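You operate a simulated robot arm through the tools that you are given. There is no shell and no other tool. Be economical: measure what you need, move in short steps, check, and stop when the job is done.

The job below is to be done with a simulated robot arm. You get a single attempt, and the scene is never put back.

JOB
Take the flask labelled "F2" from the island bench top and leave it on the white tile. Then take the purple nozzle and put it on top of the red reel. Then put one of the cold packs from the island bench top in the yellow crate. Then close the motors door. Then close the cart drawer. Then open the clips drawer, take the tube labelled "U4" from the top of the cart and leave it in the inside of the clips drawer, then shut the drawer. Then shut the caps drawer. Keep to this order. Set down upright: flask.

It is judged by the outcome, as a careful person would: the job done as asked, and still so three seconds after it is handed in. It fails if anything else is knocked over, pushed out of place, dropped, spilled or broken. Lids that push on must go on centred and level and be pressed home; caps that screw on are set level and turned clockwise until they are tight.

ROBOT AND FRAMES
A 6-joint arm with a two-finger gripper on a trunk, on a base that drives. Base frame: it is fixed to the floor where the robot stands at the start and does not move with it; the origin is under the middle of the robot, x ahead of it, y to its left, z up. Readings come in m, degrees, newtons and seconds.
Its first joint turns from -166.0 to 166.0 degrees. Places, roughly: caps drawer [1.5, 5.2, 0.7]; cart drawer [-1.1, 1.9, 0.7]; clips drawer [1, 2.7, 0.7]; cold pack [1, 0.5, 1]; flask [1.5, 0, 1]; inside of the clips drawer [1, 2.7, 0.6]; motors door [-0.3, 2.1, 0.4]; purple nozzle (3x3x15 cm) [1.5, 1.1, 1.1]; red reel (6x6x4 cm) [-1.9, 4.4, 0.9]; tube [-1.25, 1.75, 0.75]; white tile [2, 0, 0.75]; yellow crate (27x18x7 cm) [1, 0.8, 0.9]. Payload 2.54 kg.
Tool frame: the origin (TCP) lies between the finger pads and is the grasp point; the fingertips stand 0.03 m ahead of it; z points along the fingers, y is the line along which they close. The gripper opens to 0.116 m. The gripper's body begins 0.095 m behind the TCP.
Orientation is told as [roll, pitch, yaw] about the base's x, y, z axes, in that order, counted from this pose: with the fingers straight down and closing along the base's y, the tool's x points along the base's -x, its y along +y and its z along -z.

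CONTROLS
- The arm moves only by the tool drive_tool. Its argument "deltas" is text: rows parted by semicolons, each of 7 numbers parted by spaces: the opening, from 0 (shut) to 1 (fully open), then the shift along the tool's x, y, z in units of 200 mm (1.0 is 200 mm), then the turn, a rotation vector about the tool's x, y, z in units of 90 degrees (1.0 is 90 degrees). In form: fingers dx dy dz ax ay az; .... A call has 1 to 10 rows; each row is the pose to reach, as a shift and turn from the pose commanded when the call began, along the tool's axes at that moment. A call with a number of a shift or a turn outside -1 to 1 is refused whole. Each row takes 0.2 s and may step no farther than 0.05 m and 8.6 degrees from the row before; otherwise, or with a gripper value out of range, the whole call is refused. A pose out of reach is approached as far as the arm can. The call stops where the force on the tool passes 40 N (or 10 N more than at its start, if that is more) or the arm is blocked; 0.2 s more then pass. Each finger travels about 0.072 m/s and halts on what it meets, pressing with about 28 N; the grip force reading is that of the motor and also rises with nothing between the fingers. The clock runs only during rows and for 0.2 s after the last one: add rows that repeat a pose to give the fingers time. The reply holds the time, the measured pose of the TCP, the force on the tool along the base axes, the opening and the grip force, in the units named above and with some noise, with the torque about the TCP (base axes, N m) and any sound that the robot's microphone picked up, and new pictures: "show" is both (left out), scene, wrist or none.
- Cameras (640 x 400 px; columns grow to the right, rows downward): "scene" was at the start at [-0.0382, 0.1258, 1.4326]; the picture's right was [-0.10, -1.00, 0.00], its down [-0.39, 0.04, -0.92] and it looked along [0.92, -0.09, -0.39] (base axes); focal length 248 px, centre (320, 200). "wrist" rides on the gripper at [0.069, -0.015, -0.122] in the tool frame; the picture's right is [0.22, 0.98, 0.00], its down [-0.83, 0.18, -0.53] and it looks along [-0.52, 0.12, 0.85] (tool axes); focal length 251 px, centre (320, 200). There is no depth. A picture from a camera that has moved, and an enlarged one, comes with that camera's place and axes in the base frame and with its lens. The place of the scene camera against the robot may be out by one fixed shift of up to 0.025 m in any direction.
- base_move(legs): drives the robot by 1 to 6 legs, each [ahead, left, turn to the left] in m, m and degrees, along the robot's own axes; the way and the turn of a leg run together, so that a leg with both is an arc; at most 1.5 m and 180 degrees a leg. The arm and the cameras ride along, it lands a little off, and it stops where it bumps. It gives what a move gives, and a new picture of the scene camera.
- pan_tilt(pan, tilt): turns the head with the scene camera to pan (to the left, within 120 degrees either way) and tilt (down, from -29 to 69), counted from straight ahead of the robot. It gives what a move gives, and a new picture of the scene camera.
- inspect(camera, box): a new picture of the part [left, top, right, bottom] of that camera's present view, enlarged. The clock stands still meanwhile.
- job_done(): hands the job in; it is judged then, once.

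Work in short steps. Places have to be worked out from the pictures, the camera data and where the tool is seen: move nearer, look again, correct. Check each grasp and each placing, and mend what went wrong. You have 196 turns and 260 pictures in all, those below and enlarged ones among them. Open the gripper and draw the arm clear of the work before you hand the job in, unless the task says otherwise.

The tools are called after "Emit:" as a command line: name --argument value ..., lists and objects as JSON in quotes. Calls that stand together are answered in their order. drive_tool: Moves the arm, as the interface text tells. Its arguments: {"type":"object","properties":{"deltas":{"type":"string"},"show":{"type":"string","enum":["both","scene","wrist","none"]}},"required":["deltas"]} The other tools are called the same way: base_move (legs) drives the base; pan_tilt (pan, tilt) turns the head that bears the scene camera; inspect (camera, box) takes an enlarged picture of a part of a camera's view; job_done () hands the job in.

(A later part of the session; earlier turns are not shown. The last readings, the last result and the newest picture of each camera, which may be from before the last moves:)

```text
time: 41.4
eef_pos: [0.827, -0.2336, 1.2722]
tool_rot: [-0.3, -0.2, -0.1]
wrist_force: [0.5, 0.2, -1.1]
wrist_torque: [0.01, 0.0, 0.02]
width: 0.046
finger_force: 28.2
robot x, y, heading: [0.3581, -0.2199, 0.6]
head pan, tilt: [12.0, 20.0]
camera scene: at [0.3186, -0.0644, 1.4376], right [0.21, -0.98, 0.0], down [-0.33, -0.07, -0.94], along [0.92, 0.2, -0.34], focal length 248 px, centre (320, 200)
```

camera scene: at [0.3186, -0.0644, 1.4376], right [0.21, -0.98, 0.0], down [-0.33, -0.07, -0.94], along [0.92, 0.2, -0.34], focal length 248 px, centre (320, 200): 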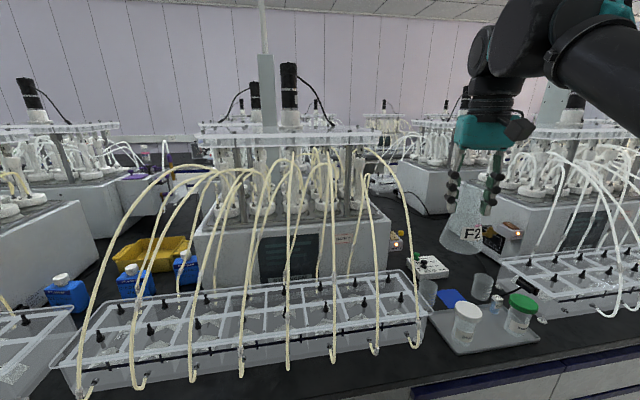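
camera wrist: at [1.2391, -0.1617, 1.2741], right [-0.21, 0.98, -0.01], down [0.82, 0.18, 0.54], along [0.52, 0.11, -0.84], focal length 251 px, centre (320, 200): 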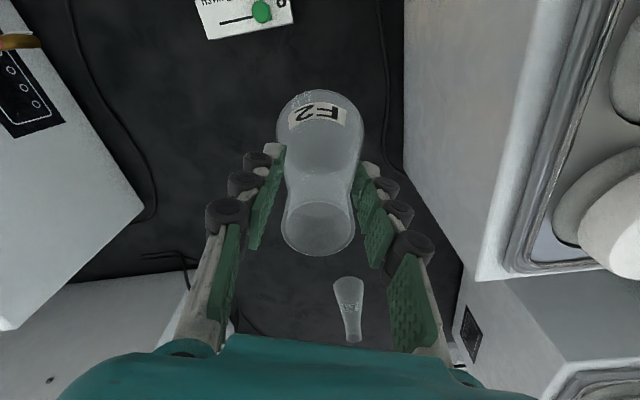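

Bench runs along about (-0.31, 0.95); the tile is on the far side, so I drive round the right end. First back off and turn right ~70°.

Emit:
base_move --legs '[[-0.2, -0.06, 0], [0, 0, -35], [0, 0, -37]]'

Emit:
pan_tilt --pan 10 --tilt 20

```text
time: 46.5
eef_pos: [0.2901, -0.7307, 1.2722]
tool_rot: [-0.3, -0.2, -72.5]
wrist_force: [-1.0, 0.9, -0.3]
wrist_torque: [-0.01, -0.04, 0.01]
width: 0.046
finger_force: 28.0
robot x, y, heading: [0.163, -0.28, -72.3]
head pan, tilt: [12.0, 20.0]
camera scene: at [0.3033, -0.2151, 1.4376], right [-0.87, -0.5, 0.0], down [-0.17, 0.3, -0.94], along [0.47, -0.81, -0.34], focal length 248 px, centre (320, 200)
```

scene: 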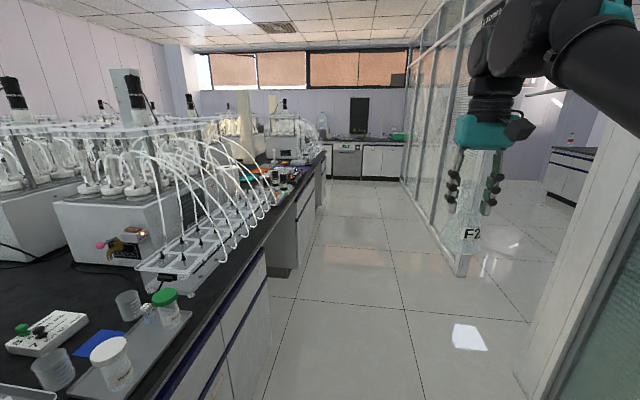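

```text
time: 47.1
eef_pos: [0.2886, -0.7311, 1.2716]
tool_rot: [-0.4, -0.3, -72.5]
wrist_force: [-0.3, -0.2, -0.6]
wrist_torque: [-0.01, 0.0, -0.01]
width: 0.046
finger_force: 27.9
robot x, y, heading: [0.1604, -0.2747, -71.9]
head pan, tilt: [10.0, 20.0]
camera scene: at [0.3004, -0.2167, 1.4376], right [-0.88, -0.47, 0.0], down [-0.16, 0.3, -0.94], along [0.44, -0.83, -0.34], focal length 248 px, centre (320, 200)
```

scene: 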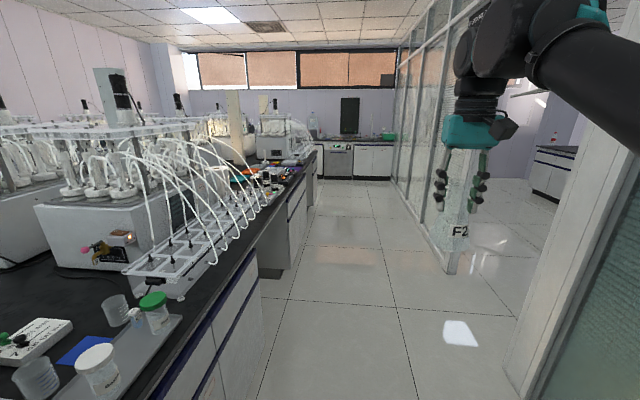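

Drive along the aisle 1.3 m.

Emit:
base_move --legs '[[1.3, 0, 0]]'

Emit:
pan_tilt --pan 20 --tilt 12

```text
time: 53.6
eef_pos: [0.668, -1.9668, 1.2717]
tool_rot: [-0.3, -0.2, -73.5]
wrist_force: [0.3, -0.5, -0.4]
wrist_torque: [0.01, 0.01, 0.02]
width: 0.0455
finger_force: 28.1
robot x, y, heading: [0.5497, -1.5145, -73.0]
head pan, tilt: [10.0, 20.0]
camera scene: at [0.6897, -1.4538, 1.4376], right [-0.89, -0.45, 0.0], down [-0.15, 0.31, -0.94], along [0.42, -0.84, -0.34], focal length 248 px, centre (320, 200)
```

scene: 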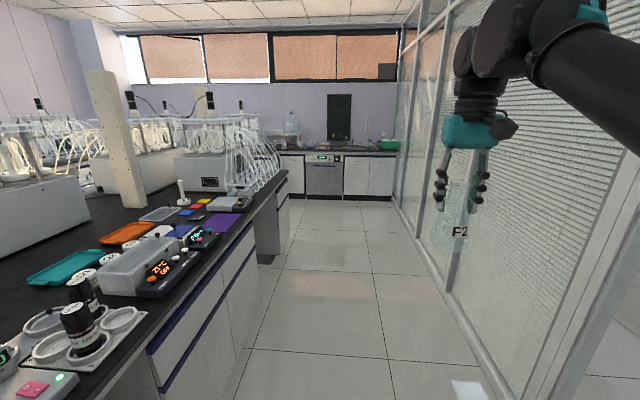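

```text
time: 54.3
eef_pos: [0.6663, -1.968, 1.2718]
tool_rot: [-0.4, -0.2, -73.6]
wrist_force: [0.8, -0.3, -0.8]
wrist_torque: [0.0, 0.05, 0.0]
width: 0.0458
finger_force: 27.7
robot x, y, heading: [0.5496, -1.5143, -73.2]
head pan, tilt: [20.0, 12.0]
camera scene: at [0.7035, -1.4453, 1.4506], right [-0.8, -0.6, 0.0], down [-0.12, 0.17, -0.98], along [0.59, -0.78, -0.21], focal length 248 px, centre (320, 200)
```

scene: 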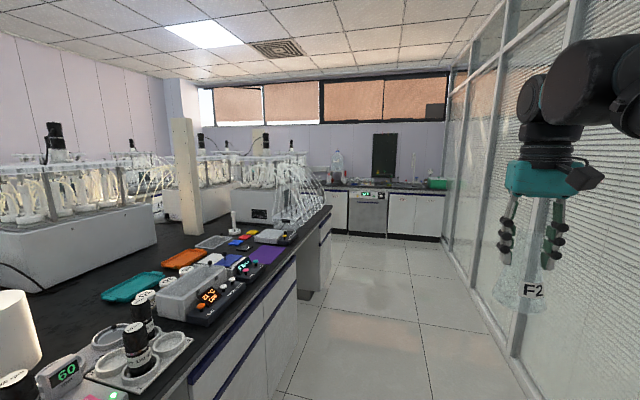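

There is a gap at the end of the island. Turn left 5° and go on.

Emit:
base_move --legs '[[0, 0, 5], [1.2, 0, 0]]'

Emit:
pan_tilt --pan 60 --tilt 20

```text
time: 60.9
eef_pos: [1.1543, -3.0624, 1.2729]
tool_rot: [-0.3, -0.2, -68.4]
wrist_force: [0.4, 0.3, -1.4]
wrist_torque: [0.02, 0.04, -0.02]
width: 0.0453
finger_force: 27.4
robot x, y, heading: [0.9948, -2.6216, -68.0]
head pan, tilt: [20.0, 12.0]
camera scene: at [1.1411, -2.5391, 1.4507], right [-0.74, -0.67, 0.0], down [-0.14, 0.15, -0.98], along [0.66, -0.73, -0.21], focal length 248 px, centre (320, 200)
```

scene: 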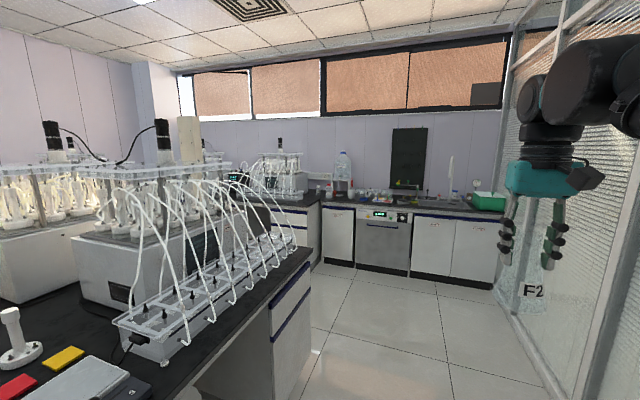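

```text
time: 61.9
eef_pos: [1.1539, -3.0639, 1.2728]
tool_rot: [-0.4, -0.2, -68.4]
wrist_force: [0.6, 0.4, -1.9]
wrist_torque: [-0.01, -0.02, 0.0]
width: 0.0452
finger_force: 28.2
robot x, y, heading: [0.9943, -2.6251, -67.9]
head pan, tilt: [60.0, 20.0]
camera scene: at [1.1708, -2.4828, 1.4376], right [-0.14, -0.99, 0.0], down [-0.34, 0.05, -0.94], along [0.93, -0.13, -0.34], focal length 248 px, centre (320, 200)
```

scene: 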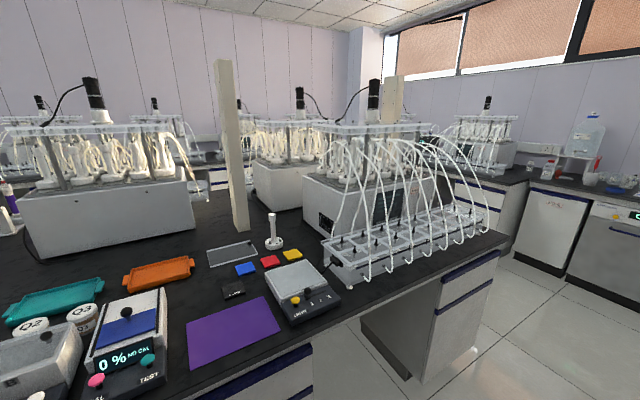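

Island corner at ≈(2.09,-3.54), wall cabinets ~1.6 m beyond. Advance into the cross aisle and look left.

Emit:
base_move --legs '[[1.2, 0, 0], [0.6, 0, 0]]'

Emit:
pan_tilt --pan 90 --tilt 20

```text
time: 70.9
eef_pos: [1.8179, -4.7003, 1.2725]
tool_rot: [-0.2, -0.2, -68.4]
wrist_force: [0.4, 0.2, -1.5]
wrist_torque: [-0.02, 0.01, 0.03]
width: 0.0451
finger_force: 28.0
robot x, y, heading: [1.6567, -4.2599, -67.9]
head pan, tilt: [60.0, 20.0]
camera scene: at [1.8331, -4.1198, 1.4376], right [-0.14, -0.99, 0.0], down [-0.34, 0.05, -0.94], along [0.93, -0.13, -0.34], focal length 248 px, centre (320, 200)
```

scene: 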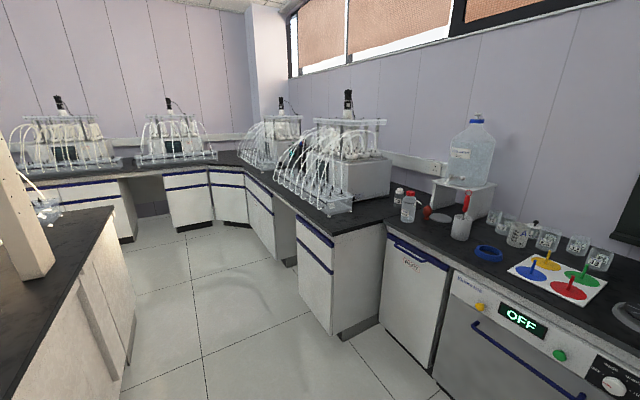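

```text
time: 71.8
eef_pos: [1.8163, -4.6998, 1.2715]
tool_rot: [-0.3, -0.3, -68.4]
wrist_force: [0.5, 0.5, -2.4]
wrist_torque: [0.02, 0.01, -0.01]
width: 0.0447
finger_force: 28.6
robot x, y, heading: [1.6553, -4.2572, -67.8]
head pan, tilt: [90.0, 20.0]
camera scene: at [1.8271, -4.072, 1.4376], right [0.38, -0.93, 0.0], down [-0.32, -0.13, -0.94], along [0.87, 0.35, -0.34], focal length 248 px, centre (320, 200)
```

scene: 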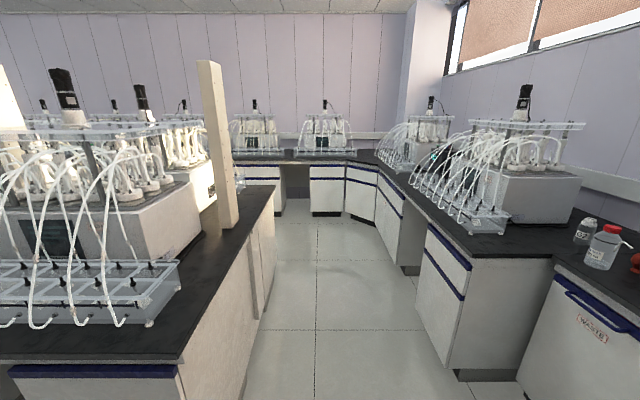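

The passage (≈1.3 m) continues along the island end. Advance 0.1, turn left 90°, drive through.

Emit:
base_move --legs '[[0.12, 0, 0], [0, 0, 45], [0, 0, 45], [1.3, 0, 0]]'

Emit:
pan_tilt --pan 30 --tilt 25

```text
time: 83.5
eef_pos: [3.3717, -3.6852, 1.2726]
tool_rot: [-0.2, -0.2, 22.6]
wrist_force: [0.3, 0.0, -1.4]
wrist_torque: [0.02, 0.01, -0.02]
width: 0.0446
finger_force: 28.2
robot x, y, heading: [2.9311, -3.8518, 23.1]
head pan, tilt: [90.0, 20.0]
camera scene: at [2.7175, -3.6898, 1.4376], right [0.92, 0.39, 0.0], down [0.13, -0.31, -0.94], along [-0.37, 0.86, -0.34], focal length 248 px, centre (320, 200)
```

scene: 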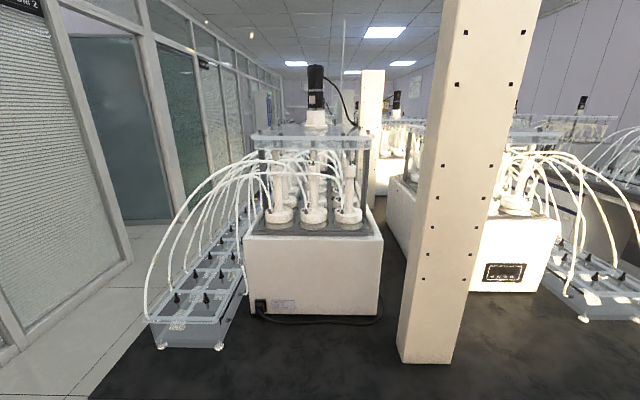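

```text
time: 84.8
eef_pos: [3.373, -3.6844, 1.2724]
tool_rot: [-0.3, -0.1, 22.5]
wrist_force: [0.1, 0.5, -1.2]
wrist_torque: [0.01, 0.0, 0.02]
width: 0.0446
finger_force: 28.0
robot x, y, heading: [2.9344, -3.8517, 23.0]
head pan, tilt: [30.0, 25.0]
camera scene: at [2.8093, -3.7017, 1.4295], right [0.8, -0.6, 0.0], down [-0.25, -0.34, -0.91], along [0.54, 0.73, -0.42], focal length 248 px, centre (320, 200)
```

scene: 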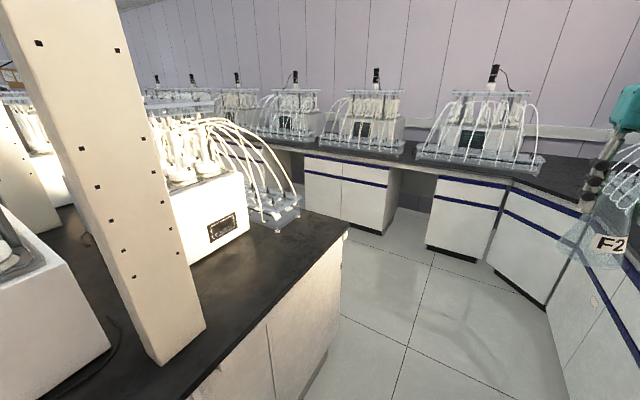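

Check the grasp first, as the width crept a little.

Emit:
drive_tool --deltas "0 0 0 0 0 0 0" --show "wrist"

Emit:
base_move --legs '[[1.35, 0, 0], [0, 0, 45], [0, 0, 45]]'

```text
time: 85.2
eef_pos: [3.3716, -3.6844, 1.2723]
tool_rot: [-0.3, -0.2, 22.6]
wrist_force: [-0.5, -0.3, -1.0]
wrist_torque: [-0.01, 0.03, -0.01]
width: 0.0445
finger_force: 27.5
robot x, y, heading: [2.9349, -3.8492, 23.1]
head pan, tilt: [30.0, 25.0]
camera wrist: at [3.3135, -3.7247, 1.3945], right [-0.57, 0.82, -0.01], down [0.69, 0.49, 0.54], along [0.44, 0.3, -0.84], focal length 251 px, centre (320, 200)
```

wrist: 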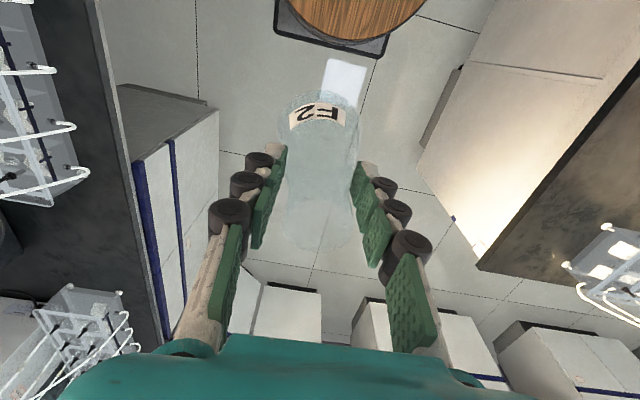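

```text
time: 94.4
eef_pos: [4.408, -2.8932, 1.2722]
tool_rot: [-0.5, -0.1, 66.2]
wrist_force: [0.4, -0.7, -1.0]
wrist_torque: [-0.03, 0.0, 0.01]
width: 0.0441
finger_force: 28.0
robot x, y, heading: [4.2049, -3.317, 66.8]
head pan, tilt: [30.0, 25.0]
stopped in leg 3: the robot was blocked; the commanded pose is now the measured one
camera scene: at [3.999, -3.2905, 1.4295], right [0.99, 0.12, 0.0], down [0.05, -0.42, -0.91], along [-0.11, 0.9, -0.42], focal length 248 px, centre (320, 200)
```

scene: 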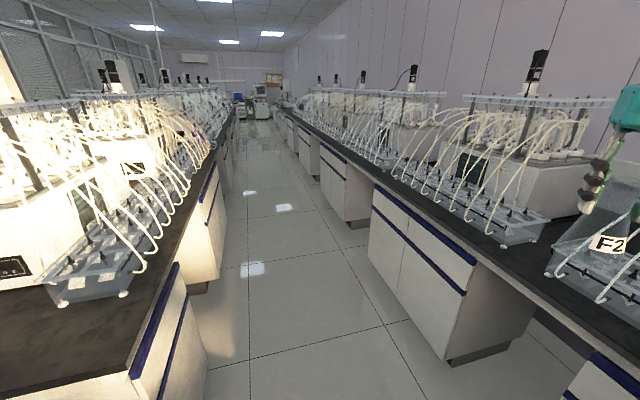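

Turn got blocked by the diagonal corner cabinet; move diagonally toward the aisle then finish the turn.

Emit:
base_move --legs '[[0.3, 0.3, 0], [0, 0, 46]]'

```text
time: 99.0
eef_pos: [3.8962, -2.4792, 1.2731]
tool_rot: [-0.4, -0.2, 111.4]
wrist_force: [0.0, 0.1, -1.0]
wrist_torque: [0.0, -0.03, -0.01]
width: 0.0441
finger_force: 28.1
robot x, y, heading: [4.0514, -2.9239, 111.7]
head pan, tilt: [30.0, 25.0]
camera scene: at [3.8769, -3.0466, 1.4295], right [0.62, 0.79, 0.0], down [0.33, -0.26, -0.91], along [-0.71, 0.56, -0.42], focal length 248 px, centre (320, 200)
```

scene: 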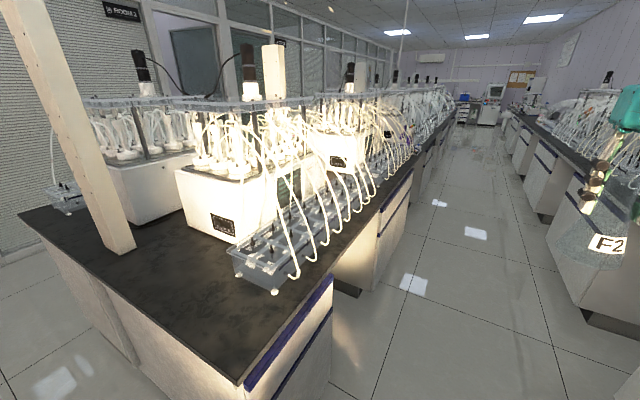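

Now drive along the far aisle ~2.9 m and look left.

Emit:
base_move --legs '[[1.5, 0, 0], [1.4, 0, 0]]'

Emit:
pan_tilt --pan 60 --tilt 25

```text
time: 113.0
eef_pos: [2.8965, 0.2275, 1.271]
tool_rot: [-0.4, -0.2, 109.1]
wrist_force: [0.5, -0.4, -0.4]
wrist_torque: [-0.01, -0.04, 0.05]
width: 0.0435
finger_force: 27.8
robot x, y, heading: [3.0366, -0.2178, 109.8]
head pan, tilt: [30.0, 25.0]
camera scene: at [2.8559, -0.3391, 1.4295], right [0.65, 0.76, 0.0], down [0.32, -0.27, -0.91], along [-0.69, 0.59, -0.42], focal length 248 px, centre (320, 200)
```

scene: 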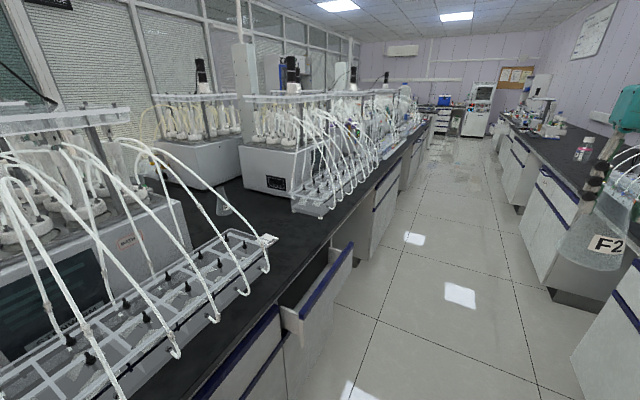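

```text
time: 113.9
eef_pos: [2.8972, 0.2289, 1.2718]
tool_rot: [-0.5, -0.2, 109.1]
wrist_force: [0.9, 0.0, -1.0]
wrist_torque: [0.01, -0.03, 0.02]
width: 0.0435
finger_force: 27.9
robot x, y, heading: [3.0381, -0.2197, 109.7]
head pan, tilt: [60.0, 25.0]
camera scene: at [2.8355, -0.3822, 1.4295], right [0.18, 0.98, 0.0], down [0.42, -0.08, -0.91], along [-0.89, 0.16, -0.42], focal length 248 px, centre (320, 200)
```

scene: 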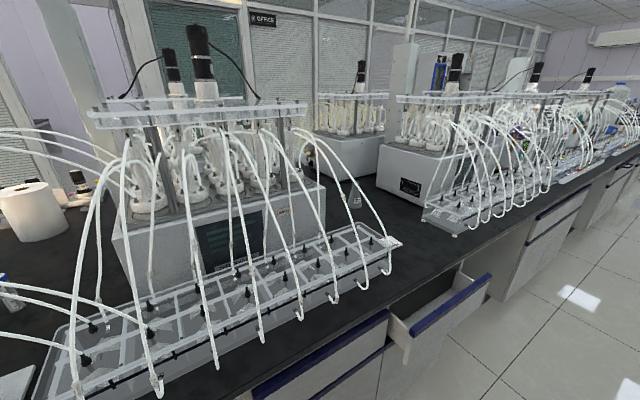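

An open drawer lies here; the tile may be in it (z 0.75). Move on a bit and look down-left.

Emit:
base_move --legs '[[0.35, -0.05, 2]]'

Emit:
pan_tilt --pan 75 --tilt 40

```text
time: 116.2
eef_pos: [2.8069, 0.5717, 1.2727]
tool_rot: [-0.4, -0.2, 110.9]
wrist_force: [0.5, -0.3, -1.0]
wrist_torque: [0.0, -0.01, 0.0]
width: 0.0429
finger_force: 27.7
robot x, y, heading: [2.9621, 0.129, 111.5]
head pan, tilt: [60.0, 25.0]
camera scene: at [2.7636, -0.0407, 1.4295], right [0.15, 0.99, 0.0], down [0.42, -0.06, -0.91], along [-0.9, 0.13, -0.42], focal length 248 px, centre (320, 200)
```

scene: 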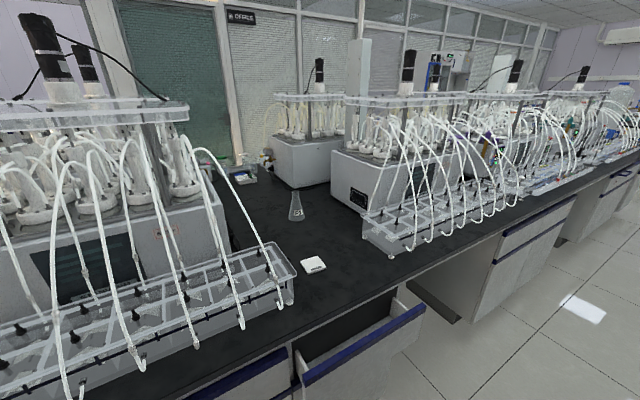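

```text
time: 117.0
eef_pos: [2.8068, 0.5707, 1.2717]
tool_rot: [-0.4, -0.1, 110.9]
wrist_force: [-0.8, -0.4, -0.8]
wrist_torque: [0.0, 0.02, 0.02]
width: 0.0433
finger_force: 28.8
robot x, y, heading: [2.9624, 0.1257, 111.4]
head pan, tilt: [75.0, 40.0]
camera scene: at [2.7702, -0.0639, 1.4063], right [-0.11, 0.99, 0.0], down [0.64, 0.07, -0.77], along [-0.76, -0.09, -0.64], focal length 248 px, centre (320, 200)
```

scene: 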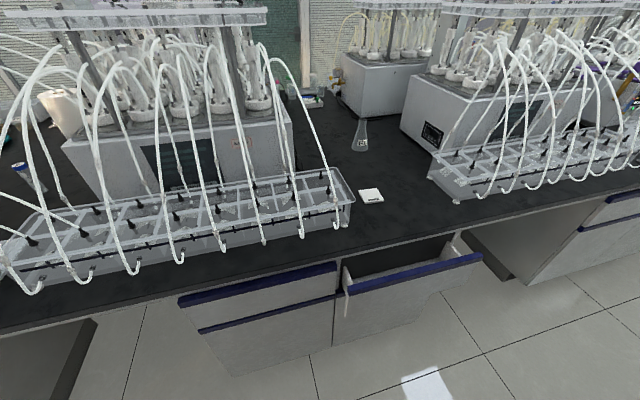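

White tile at ≈(2.07, 0.035) on the bench, between two trays. I can reach it from here: swing the arm 72° left in arcs with the tool turning along.

Emit:
drive_tool --deltas "0 0.0129 0.246 0 0 0 -0.0667; 0 0.0515 0.49 0 0 0 -0.1333; 0 0.115 0.728 0 0 0 -0.2; 0 0.2036 0.958 0 0 0 -0.2667" --show "none"

Emit:
drive_tool --deltas "0 0.0129 0.246 0 0 0 -0.0667; 0 0.0515 0.49 0 0 0 -0.1333; 0 0.115 0.728 0 0 0 -0.2; 0 0.2036 0.958 0 0 0 -0.2667" --show "scene"

```text
time: 118.0
eef_pos: [2.6446, 0.4627, 1.2697]
tool_rot: [-0.4, -0.1, 134.9]
wrist_force: [0.7, -0.2, -1.1]
wrist_torque: [-0.04, 0.0, 0.0]
width: 0.0432
finger_force: 27.9
robot x, y, heading: [2.9595, 0.1268, 111.4]
head pan, tilt: [75.0, 40.0]
```

```text
time: 119.0
eef_pos: [2.5379, 0.2984, 1.2704]
tool_rot: [-0.4, 0.1, 158.8]
wrist_force: [0.1, 0.6, -1.3]
wrist_torque: [-0.05, 0.05, 0.0]
width: 0.043
finger_force: 28.3
robot x, y, heading: [2.9611, 0.1234, 111.2]
head pan, tilt: [75.0, 40.0]
camera scene: at [2.7704, -0.0636, 1.4063], right [-0.11, 0.99, 0.0], down [0.64, 0.07, -0.77], along [-0.76, -0.09, -0.64], focal length 248 px, centre (320, 200)
```

scene: 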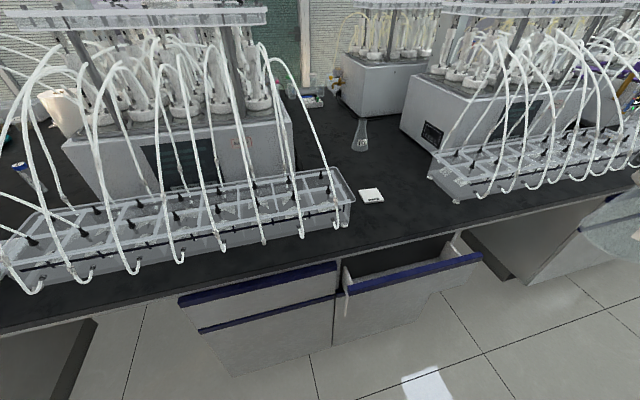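

One more arc toward the tile.

Emit:
drive_tool --deltas "0 0.0129 0.246 0 0 0 -0.0667; 0 0.0515 0.49 0 0 0 -0.1333; 0 0.115 0.728 0 0 0 -0.2; 0 0.2036 0.958 0 0 0 -0.2667; 0 0.2036 0.958 0 0 0 -0.2667" --show "both"

```text
time: 120.2
eef_pos: [2.5072, 0.103, 1.2706]
tool_rot: [-0.4, 0.3, -177.0]
wrist_force: [0.0, 0.0, -1.7]
wrist_torque: [0.0, 0.0, 0.01]
width: 0.043
finger_force: 27.3
robot x, y, heading: [2.9611, 0.1281, 111.4]
head pan, tilt: [75.0, 40.0]
camera scene: at [2.7702, -0.064, 1.4062], right [-0.11, 0.99, 0.0], down [0.64, 0.07, -0.77], along [-0.76, -0.09, -0.64], focal length 248 px, centre (320, 200)
camera wrist: at [2.5754, 0.12, 1.3916], right [0.26, -0.96, 0.0], down [-0.82, -0.23, 0.53], along [-0.51, -0.14, -0.85], focal length 251 px, centre (320, 200)
```

scene: 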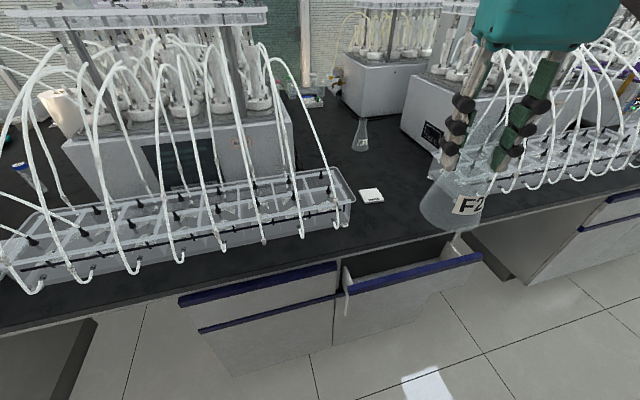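
wrist: 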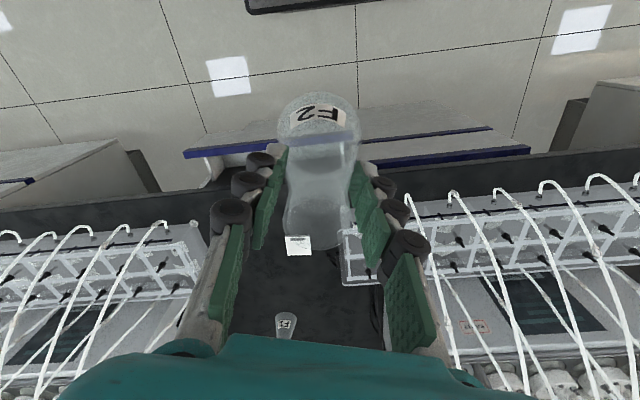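

Extend toward the tile at height.

Emit:
drive_tool --deltas "0 -0.24 0.02 0 0 0 0; 0 -0.48 0.05 0 0 0 0; 0 -0.72 0.08 0 0 0 0; 0 -0.95 0.1 0 0 0 0" --show "none"

Emit:
drive_tool --deltas "0 -0.24 0.02 0 0 0 0; 0 -0.48 0.05 0.1 0 0 0; 0 -0.72 0.08 0.25 0 0 0; 0 -0.85 0.1 0.4 0 0 0; 0 -0.85 0.1 0.4 0 0 0" --show "both"

```text
time: 121.2
eef_pos: [2.3162, 0.0759, 1.2685]
tool_rot: [-0.3, 0.3, -177.1]
wrist_force: [1.2, 0.4, 0.0]
wrist_torque: [0.0, 0.1, 0.0]
width: 0.0431
finger_force: 28.3
robot x, y, heading: [2.9594, 0.1246, 111.3]
head pan, tilt: [75.0, 40.0]
```

```text
refused: row 2 steps farther than a row can; nothing moved
```

Emit:
drive_tool --deltas "0 -0.2 0.02 0.05 0 0 0; 0 -0.42 0.05 0.13 0 0 0; 0 -0.64 0.08 0.2 0 0 0; 0 -0.84 0.1 0.3 0 0 0; 0 -0.84 0.1 0.4 0 0 0; 0 -0.84 0.1 0.4 0 0 0" --show "both"

```text
time: 122.6
eef_pos: [2.1795, 0.0608, 1.1633]
tool_rot: [-0.3, 0.2, -177.1]
wrist_force: [0.0, -0.1, -1.4]
wrist_torque: [-0.01, 0.01, -0.03]
width: 0.0433
finger_force: 28.2
out of reach, approached as far as the arm can: row 2, 3, 4, 5, 6
robot x, y, heading: [2.9612, 0.1313, 111.3]
head pan, tilt: [75.0, 40.0]
camera scene: at [2.77, -0.064, 1.4062], right [-0.11, 0.99, 0.0], down [0.64, 0.07, -0.77], along [-0.76, -0.09, -0.64], focal length 248 px, centre (320, 200)
camera wrist: at [2.2468, 0.0773, 1.2869], right [0.26, -0.96, 0.0], down [-0.82, -0.23, 0.53], along [-0.51, -0.14, -0.85], focal length 251 px, centre (320, 200)
```

scene: 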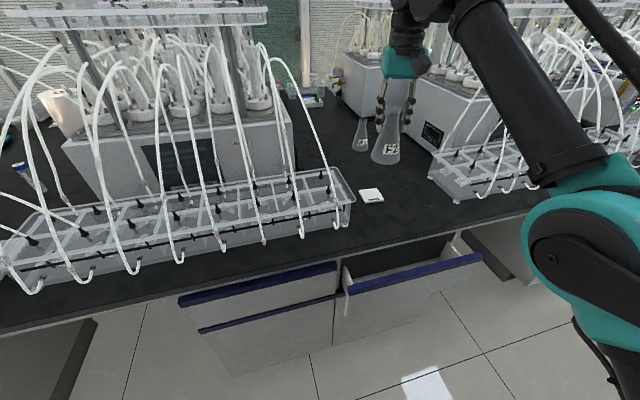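
wrist: 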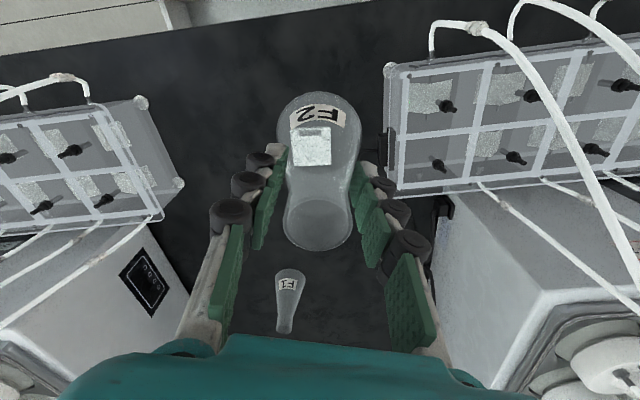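

The arm axis sits ~0.2 m ahead of the robot's middle; I'm ~0.09 short. Move the base 0.1 to its left (toward the bench, drawer face is still ~0.45 away).

Emit:
base_move --legs '[[0.02, 0.1, 0]]'

Emit:
drive_tool --deltas "0 0 0 0 0 0 0" --show "wrist"

```text
time: 123.7
eef_pos: [2.0792, 0.0417, 1.1653]
tool_rot: [-0.2, 0.3, -177.1]
wrist_force: [0.1, 0.5, -0.7]
wrist_torque: [0.01, -0.04, 0.0]
width: 0.0434
finger_force: 27.6
robot x, y, heading: [2.8574, 0.1132, 111.4]
head pan, tilt: [75.0, 40.0]
camera scene: at [2.6692, -0.0822, 1.4062], right [-0.11, 0.99, 0.0], down [0.64, 0.07, -0.77], along [-0.76, -0.09, -0.64], focal length 248 px, centre (320, 200)
```

scene: 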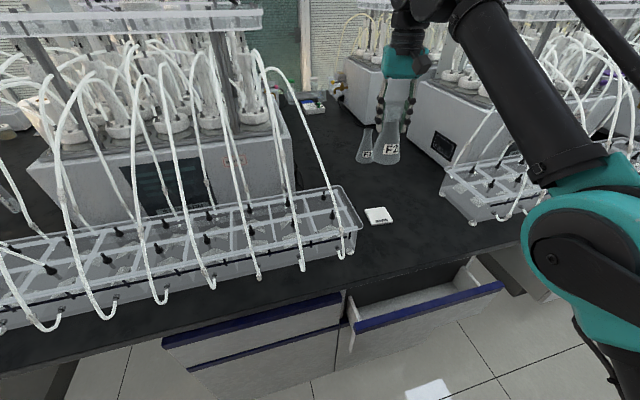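

```text
time: 124.1
eef_pos: [2.0793, 0.0424, 1.1646]
tool_rot: [-0.4, 0.3, -177.1]
wrist_force: [0.1, -0.6, 0.1]
wrist_torque: [0.0, -0.02, -0.02]
width: 0.0437
finger_force: 27.8
robot x, y, heading: [2.8616, 0.1079, 111.1]
head pan, tilt: [75.0, 40.0]
camera wrist: at [2.1463, 0.0589, 1.2872], right [0.26, -0.96, 0.0], down [-0.82, -0.23, 0.53], along [-0.51, -0.14, -0.85], focal length 251 px, centre (320, 200)
```

wrist: 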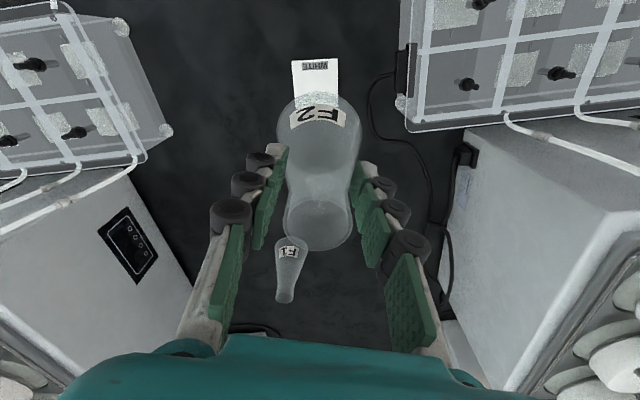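

Tile centre ≈(2.095,0.05). Align and descend to ~1.0.

Emit:
drive_tool --deltas "0 0.08 -0.036 0.1 0 0 0; 0 0.08 -0.036 0.3 0 0 0; 0 0.08 -0.036 0.5 0 0 0; 0 0.08 -0.036 0.7 0 0 0; 0 0.08 -0.036 0.82 0 0 0; 0 0.08 -0.036 0.82 0 0 0" --show "both"

Emit:
inspect --camera "scene" --box '[310, 130, 470, 230]'

```text
time: 125.5
eef_pos: [2.0939, 0.0508, 0.9988]
tool_rot: [-0.3, 0.3, -177.1]
wrist_force: [0.2, 1.0, -1.2]
wrist_torque: [0.0, -0.02, 0.03]
width: 0.0431
finger_force: 28.2
robot x, y, heading: [2.8619, 0.1099, 111.5]
head pan, tilt: [75.0, 40.0]
camera scene: at [2.6693, -0.0822, 1.4062], right [-0.11, 0.99, 0.0], down [0.64, 0.07, -0.77], along [-0.76, -0.09, -0.64], focal length 248 px, centre (320, 200)
camera wrist: at [2.162, 0.0679, 1.1219], right [0.26, -0.96, 0.0], down [-0.82, -0.23, 0.53], along [-0.51, -0.14, -0.85], focal length 251 px, centre (320, 200)
```

scene: 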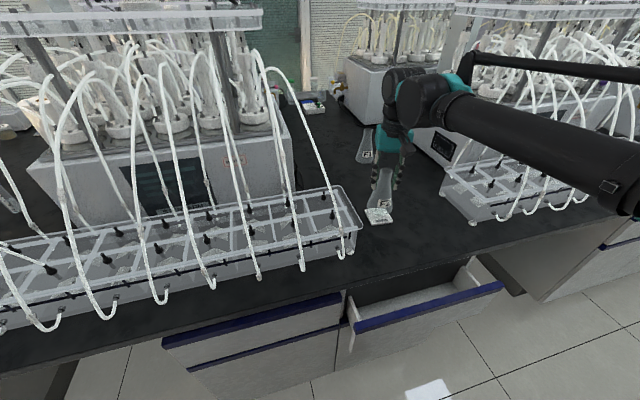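
wrist: 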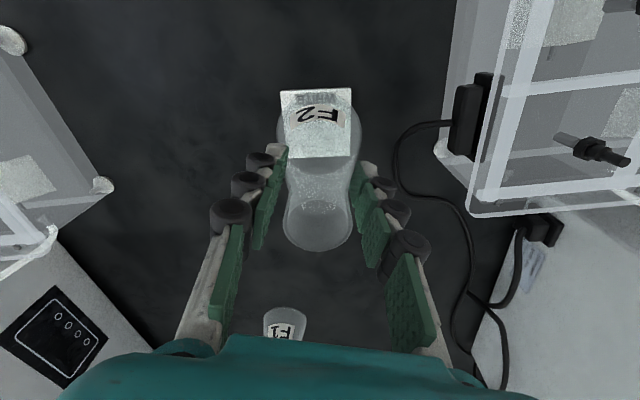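

```text
4.00 times, centred on (390, 180) of scene
camera zoom: at [2.6693, -0.0822, 1.4062], right [-0.11, 0.99, 0.0], down [0.64, 0.07, -0.77], along [-0.76, -0.09, -0.64], focal length 993 px, centre (40, 280)
```

zoom: 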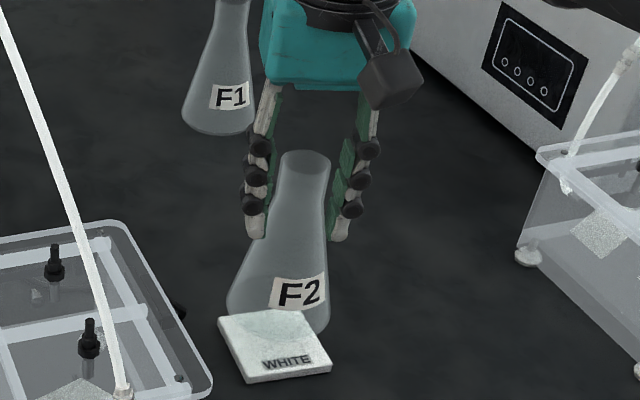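

Lower 2 cm more and compare the base with the tile.

Emit:
drive_tool --deltas "0 0 0 0.05 0 0 0; 0 0 0 0.1 0 0 0; 0 0 0 0.1 0 0 0" --show "wrist"

Emit:
inspect --camera "scene" --box '[330, 150, 430, 230]'

```text
time: 126.3
eef_pos: [2.0945, 0.0494, 0.9806]
tool_rot: [-0.3, 0.3, -176.9]
wrist_force: [0.6, 0.1, -0.9]
wrist_torque: [-0.02, -0.04, 0.0]
width: 0.0432
finger_force: 27.5
robot x, y, heading: [2.8613, 0.1103, 111.7]
head pan, tilt: [75.0, 40.0]
camera wrist: at [2.1629, 0.0678, 1.103], right [0.26, -0.96, 0.0], down [-0.82, -0.23, 0.53], along [-0.51, -0.14, -0.85], focal length 251 px, centre (320, 200)
```

wrist: 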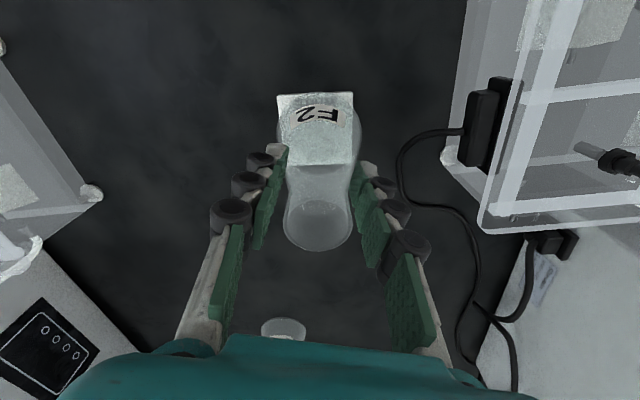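

```text
5.00 times, centred on (380, 190) of scene
camera zoom: at [2.6693, -0.0822, 1.4062], right [-0.11, 0.99, 0.0], down [0.64, 0.07, -0.77], along [-0.76, -0.09, -0.64], focal length 1241 px, centre (20, 250)
```

zoom: 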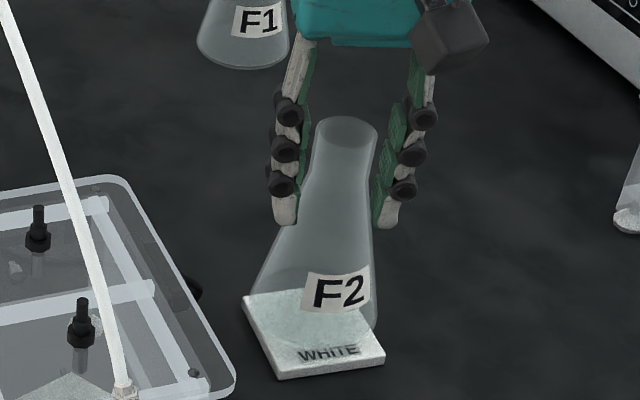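

Nearly centred; shift 5 mm outward and lower gently.

Emit:
drive_tool --deltas "0 0.025 0 0 0 0 0; 0 0.025 0 0.02 0 0 0; 0 0.025 0 0.035 0 0 0; 0 0.025 0 0.035 0 0 0" --show "none"

Emit:
inspect --camera "scene" --box '[330, 150, 430, 230]'

```text
time: 127.3
eef_pos: [2.0997, 0.0509, 0.9739]
tool_rot: [-0.2, 0.3, -177.1]
wrist_force: [-0.2, -0.2, -0.2]
wrist_torque: [0.0, 0.01, 0.0]
width: 0.0431
finger_force: 28.0
robot x, y, heading: [2.8622, 0.1106, 111.4]
head pan, tilt: [75.0, 40.0]
```

```text
5.00 times, centred on (380, 190) of scene
camera zoom: at [2.6693, -0.0822, 1.4062], right [-0.11, 0.99, 0.0], down [0.64, 0.07, -0.77], along [-0.76, -0.09, -0.64], focal length 1241 px, centre (20, 250)
```

zoom: 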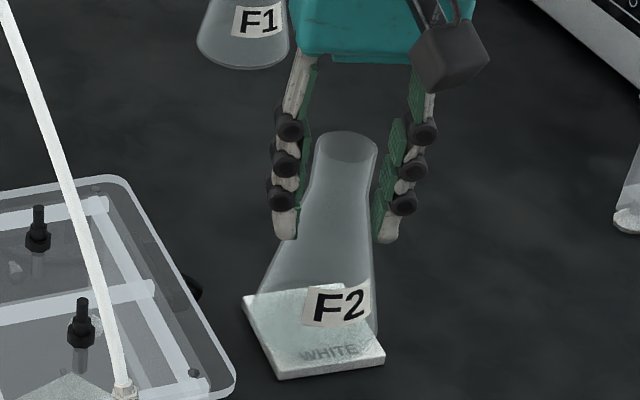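

Good; lower in small steps with 2 mm back.

Emit:
drive_tool --deltas "0 -0.01 0.01 0.015 0 0 0; 0 -0.01 0.01 0.03 0 0 0; 0 -0.01 0.01 0.03 0 0 0" --show "none"

```text
time: 128.1
eef_pos: [2.0991, 0.0501, 0.969]
tool_rot: [-0.4, 0.2, -177.2]
wrist_force: [-1.1, 0.7, 29.1]
wrist_torque: [0.01, 0.28, 0.16]
width: 0.0437
finger_force: 28.0
robot x, y, heading: [2.8623, 0.1108, 111.3]
head pan, tilt: [75.0, 40.0]
```

Contact (29 N). Ease off 2 mm and open slowly.

Emit:
drive_tool --deltas "0 0 0 -0.012 0 0 0; 0.45 0 0 -0.012 0 0 0; 0.6 0 0 -0.012 0 0 0; 0.8 0 0 -0.012 0 0 0; 0.8 0 0 -0.012 0 0 0; 0.8 0 0 -0.012 0 0 0" --show "wrist"

Emit:
inspect --camera "scene" --box '[330, 150, 430, 230]'

```text
time: 129.5
eef_pos: [2.0985, 0.0499, 0.97]
tool_rot: [-0.3, 0.3, -177.2]
wrist_force: [0.8, -0.3, 0.2]
wrist_torque: [0.0, 0.01, 0.01]
width: 0.0927
finger_force: 0.0
robot x, y, heading: [2.8609, 0.1087, 111.5]
head pan, tilt: [75.0, 40.0]
camera wrist: at [2.1659, 0.0669, 1.0924], right [0.26, -0.96, 0.0], down [-0.82, -0.23, 0.53], along [-0.51, -0.14, -0.85], focal length 251 px, centre (320, 200)
```

wrist: 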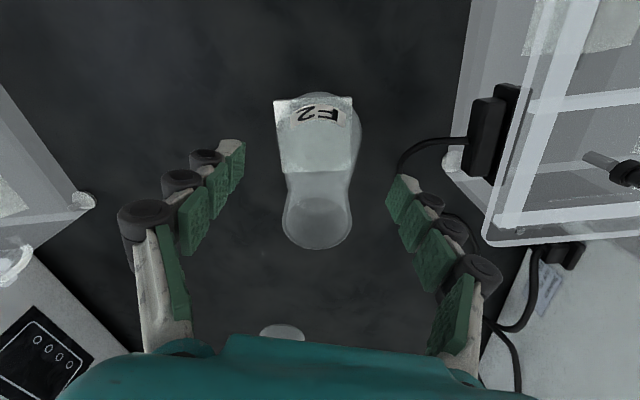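

```text
5.00 times, centred on (380, 190) of scene
camera zoom: at [2.6693, -0.0822, 1.4062], right [-0.11, 0.99, 0.0], down [0.64, 0.07, -0.77], along [-0.76, -0.09, -0.64], focal length 1241 px, centre (20, 250)
```

zoom: 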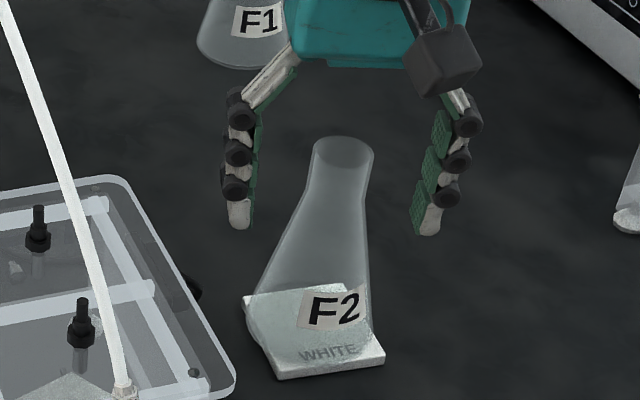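

Flask stands upright on the tile. Open fully and rise straight up.

Emit:
drive_tool --deltas "1 0 0 -0.05 0 0 0; 1 0 0 -0.25 0 0 0; 1 0 0 -0.45 0 0 0; 1 0 0 -0.65 0 0 0; 1 0.05 0 -0.85 0 0 0; 1 0.2 0 -1 0 0 0" --show "wrist"

```text
time: 130.9
eef_pos: [2.1368, 0.0509, 1.1728]
tool_rot: [-0.4, 0.3, -177.1]
wrist_force: [-0.5, 0.7, -0.4]
wrist_torque: [-0.01, -0.06, 0.0]
width: 0.1158
finger_force: 0.0
robot x, y, heading: [2.8581, 0.1097, 111.4]
head pan, tilt: [75.0, 40.0]
camera wrist: at [2.2046, 0.068, 1.2948], right [0.26, -0.96, 0.0], down [-0.82, -0.23, 0.53], along [-0.51, -0.14, -0.85], focal length 251 px, centre (320, 200)
```

wrist: 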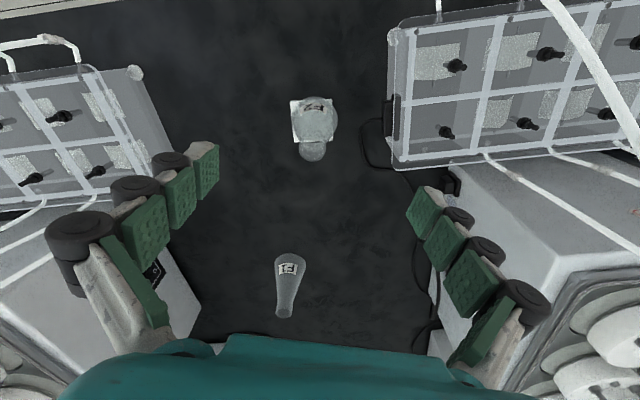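

Emit:
inspect --camera "wrist" --box '[265, 80, 365, 160]'

```text
5.00 times, centred on (315, 120) of wrist
camera zoom: at [2.2046, 0.068, 1.2948], right [0.26, -0.96, 0.0], down [-0.82, -0.23, 0.53], along [-0.51, -0.14, -0.85], focal length 1257 px, centre (345, 600)
```

zoom: 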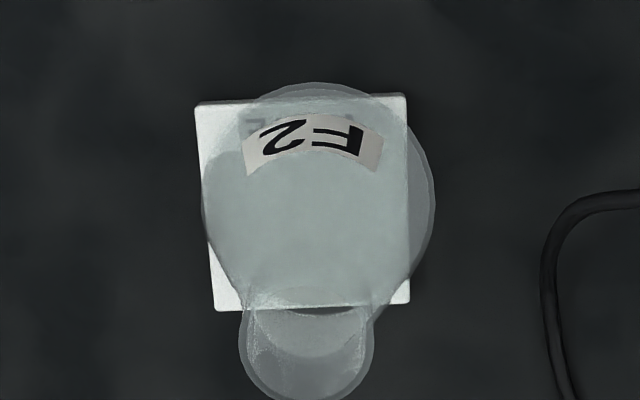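

Flask rests well on the tile. Now retract the arm toward the robot.

Emit:
drive_tool --deltas "1 0.1 -0.04 -0.2 0 0 0; 1 0.3 -0.1 -0.3 0 0 0; 1 0.5 -0.17 -0.4 0 0 0; 1 0.7 -0.24 -0.5 0 0 0; 1 0.9 -0.3 -0.6 0 0 0" --show "none"

Emit:
drive_tool --deltas "1 0.2 -0.07 0 0 0 0; 1 0.4 -0.14 0 0 0 0; 1 0.6 -0.2 0 0 0 0; 1 0.7 -0.22 0 0 0 0" --show "none"

Emit:
pan_tilt --pan 40 --tilt 20

```text
time: 132.1
eef_pos: [2.3132, 0.115, 1.2904]
tool_rot: [-0.4, 0.3, -176.9]
wrist_force: [0.0, -0.7, -0.8]
wrist_torque: [0.03, -0.08, 0.0]
width: 0.1161
finger_force: 0.1
robot x, y, heading: [2.8566, 0.1096, 111.7]
head pan, tilt: [75.0, 40.0]
```

```text
time: 133.1
eef_pos: [2.4516, 0.1682, 1.2919]
tool_rot: [-0.3, 0.4, -177.2]
wrist_force: [-1.3, -0.5, 0.2]
wrist_torque: [0.01, -0.05, 0.0]
width: 0.1162
finger_force: 0.0
robot x, y, heading: [2.8593, 0.1074, 111.6]
head pan, tilt: [75.0, 40.0]
```

```text
time: 134.1
eef_pos: [2.4515, 0.1693, 1.2926]
tool_rot: [-0.3, 0.2, -177.0]
wrist_force: [0.5, -0.6, -0.2]
wrist_torque: [0.01, 0.01, 0.02]
width: 0.1161
finger_force: 0.1
robot x, y, heading: [2.8602, 0.1075, 111.4]
head pan, tilt: [40.0, 20.0]
camera scene: at [2.6721, -0.0281, 1.4376], right [0.48, 0.88, 0.0], down [0.3, -0.16, -0.94], along [-0.83, 0.45, -0.34], focal length 248 px, centre (320, 200)
```

scene: 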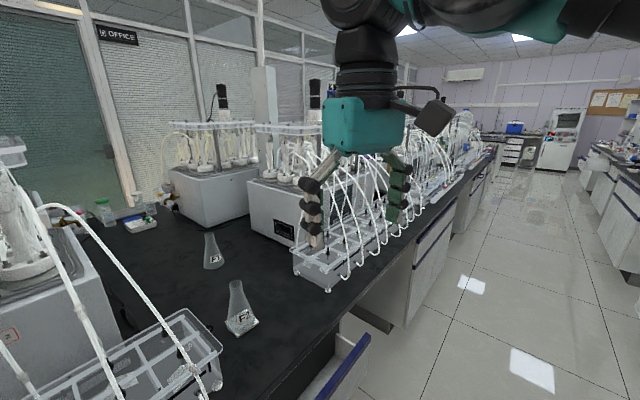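

Shift away from the bench a little and drive 1.0 m on.

Emit:
base_move --legs '[[0, -0.1, 0], [1.0, 0, 0]]'

Emit:
pan_tilt --pan 75 --tilt 22

```text
time: 140.0
eef_pos: [2.1846, 1.1154, 1.292]
tool_rot: [-0.3, 0.2, -176.7]
wrist_force: [0.2, 0.8, 0.7]
wrist_torque: [0.01, 0.06, -0.02]
width: 0.116
finger_force: 0.0
robot x, y, heading: [2.5949, 1.0565, 111.8]
head pan, tilt: [40.0, 20.0]
camera scene: at [2.4053, 0.9201, 1.4376], right [0.47, 0.88, 0.0], down [0.3, -0.16, -0.94], along [-0.83, 0.44, -0.34], focal length 248 px, centre (320, 200)
```

scene: 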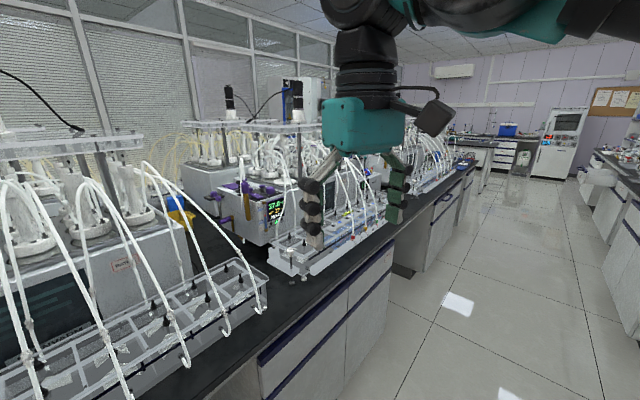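

```text
time: 141.0
eef_pos: [2.1849, 1.1159, 1.2926]
tool_rot: [-0.4, 0.3, -176.8]
wrist_force: [-0.2, -0.5, 0.5]
wrist_torque: [-0.03, 0.01, -0.02]
width: 0.1161
finger_force: 0.0
robot x, y, heading: [2.5946, 1.0584, 112.0]
head pan, tilt: [75.0, 22.0]
camera scene: at [2.3952, 0.8652, 1.4344], right [-0.12, 0.99, 0.0], down [0.37, 0.04, -0.93], along [-0.92, -0.11, -0.37], focal length 248 px, centre (320, 200)
```

scene: 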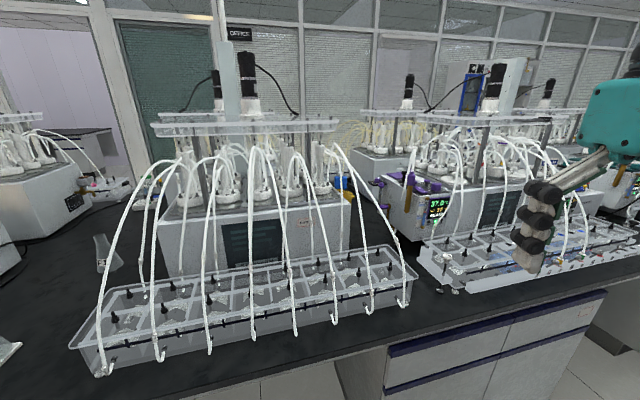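

Emit:
inspect --camera "scene" --box '[340, 140, 500, 260]'

```text
3.33 times, centred on (420, 200) of scene
camera zoom: at [2.3952, 0.8652, 1.4344], right [-0.12, 0.99, 0.0], down [0.37, 0.04, -0.93], along [-0.92, -0.11, -0.37], focal length 827 px, centre (-13, 200)
```

zoom: 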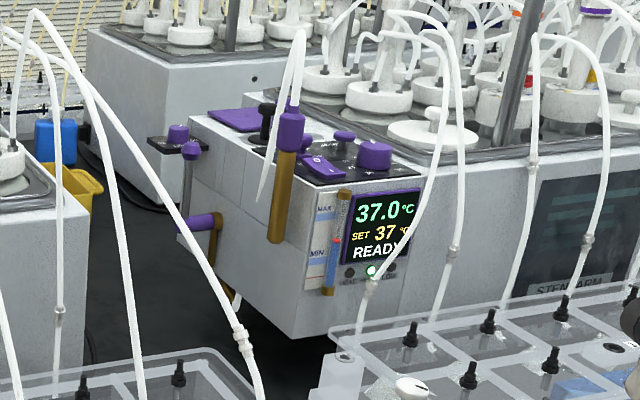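

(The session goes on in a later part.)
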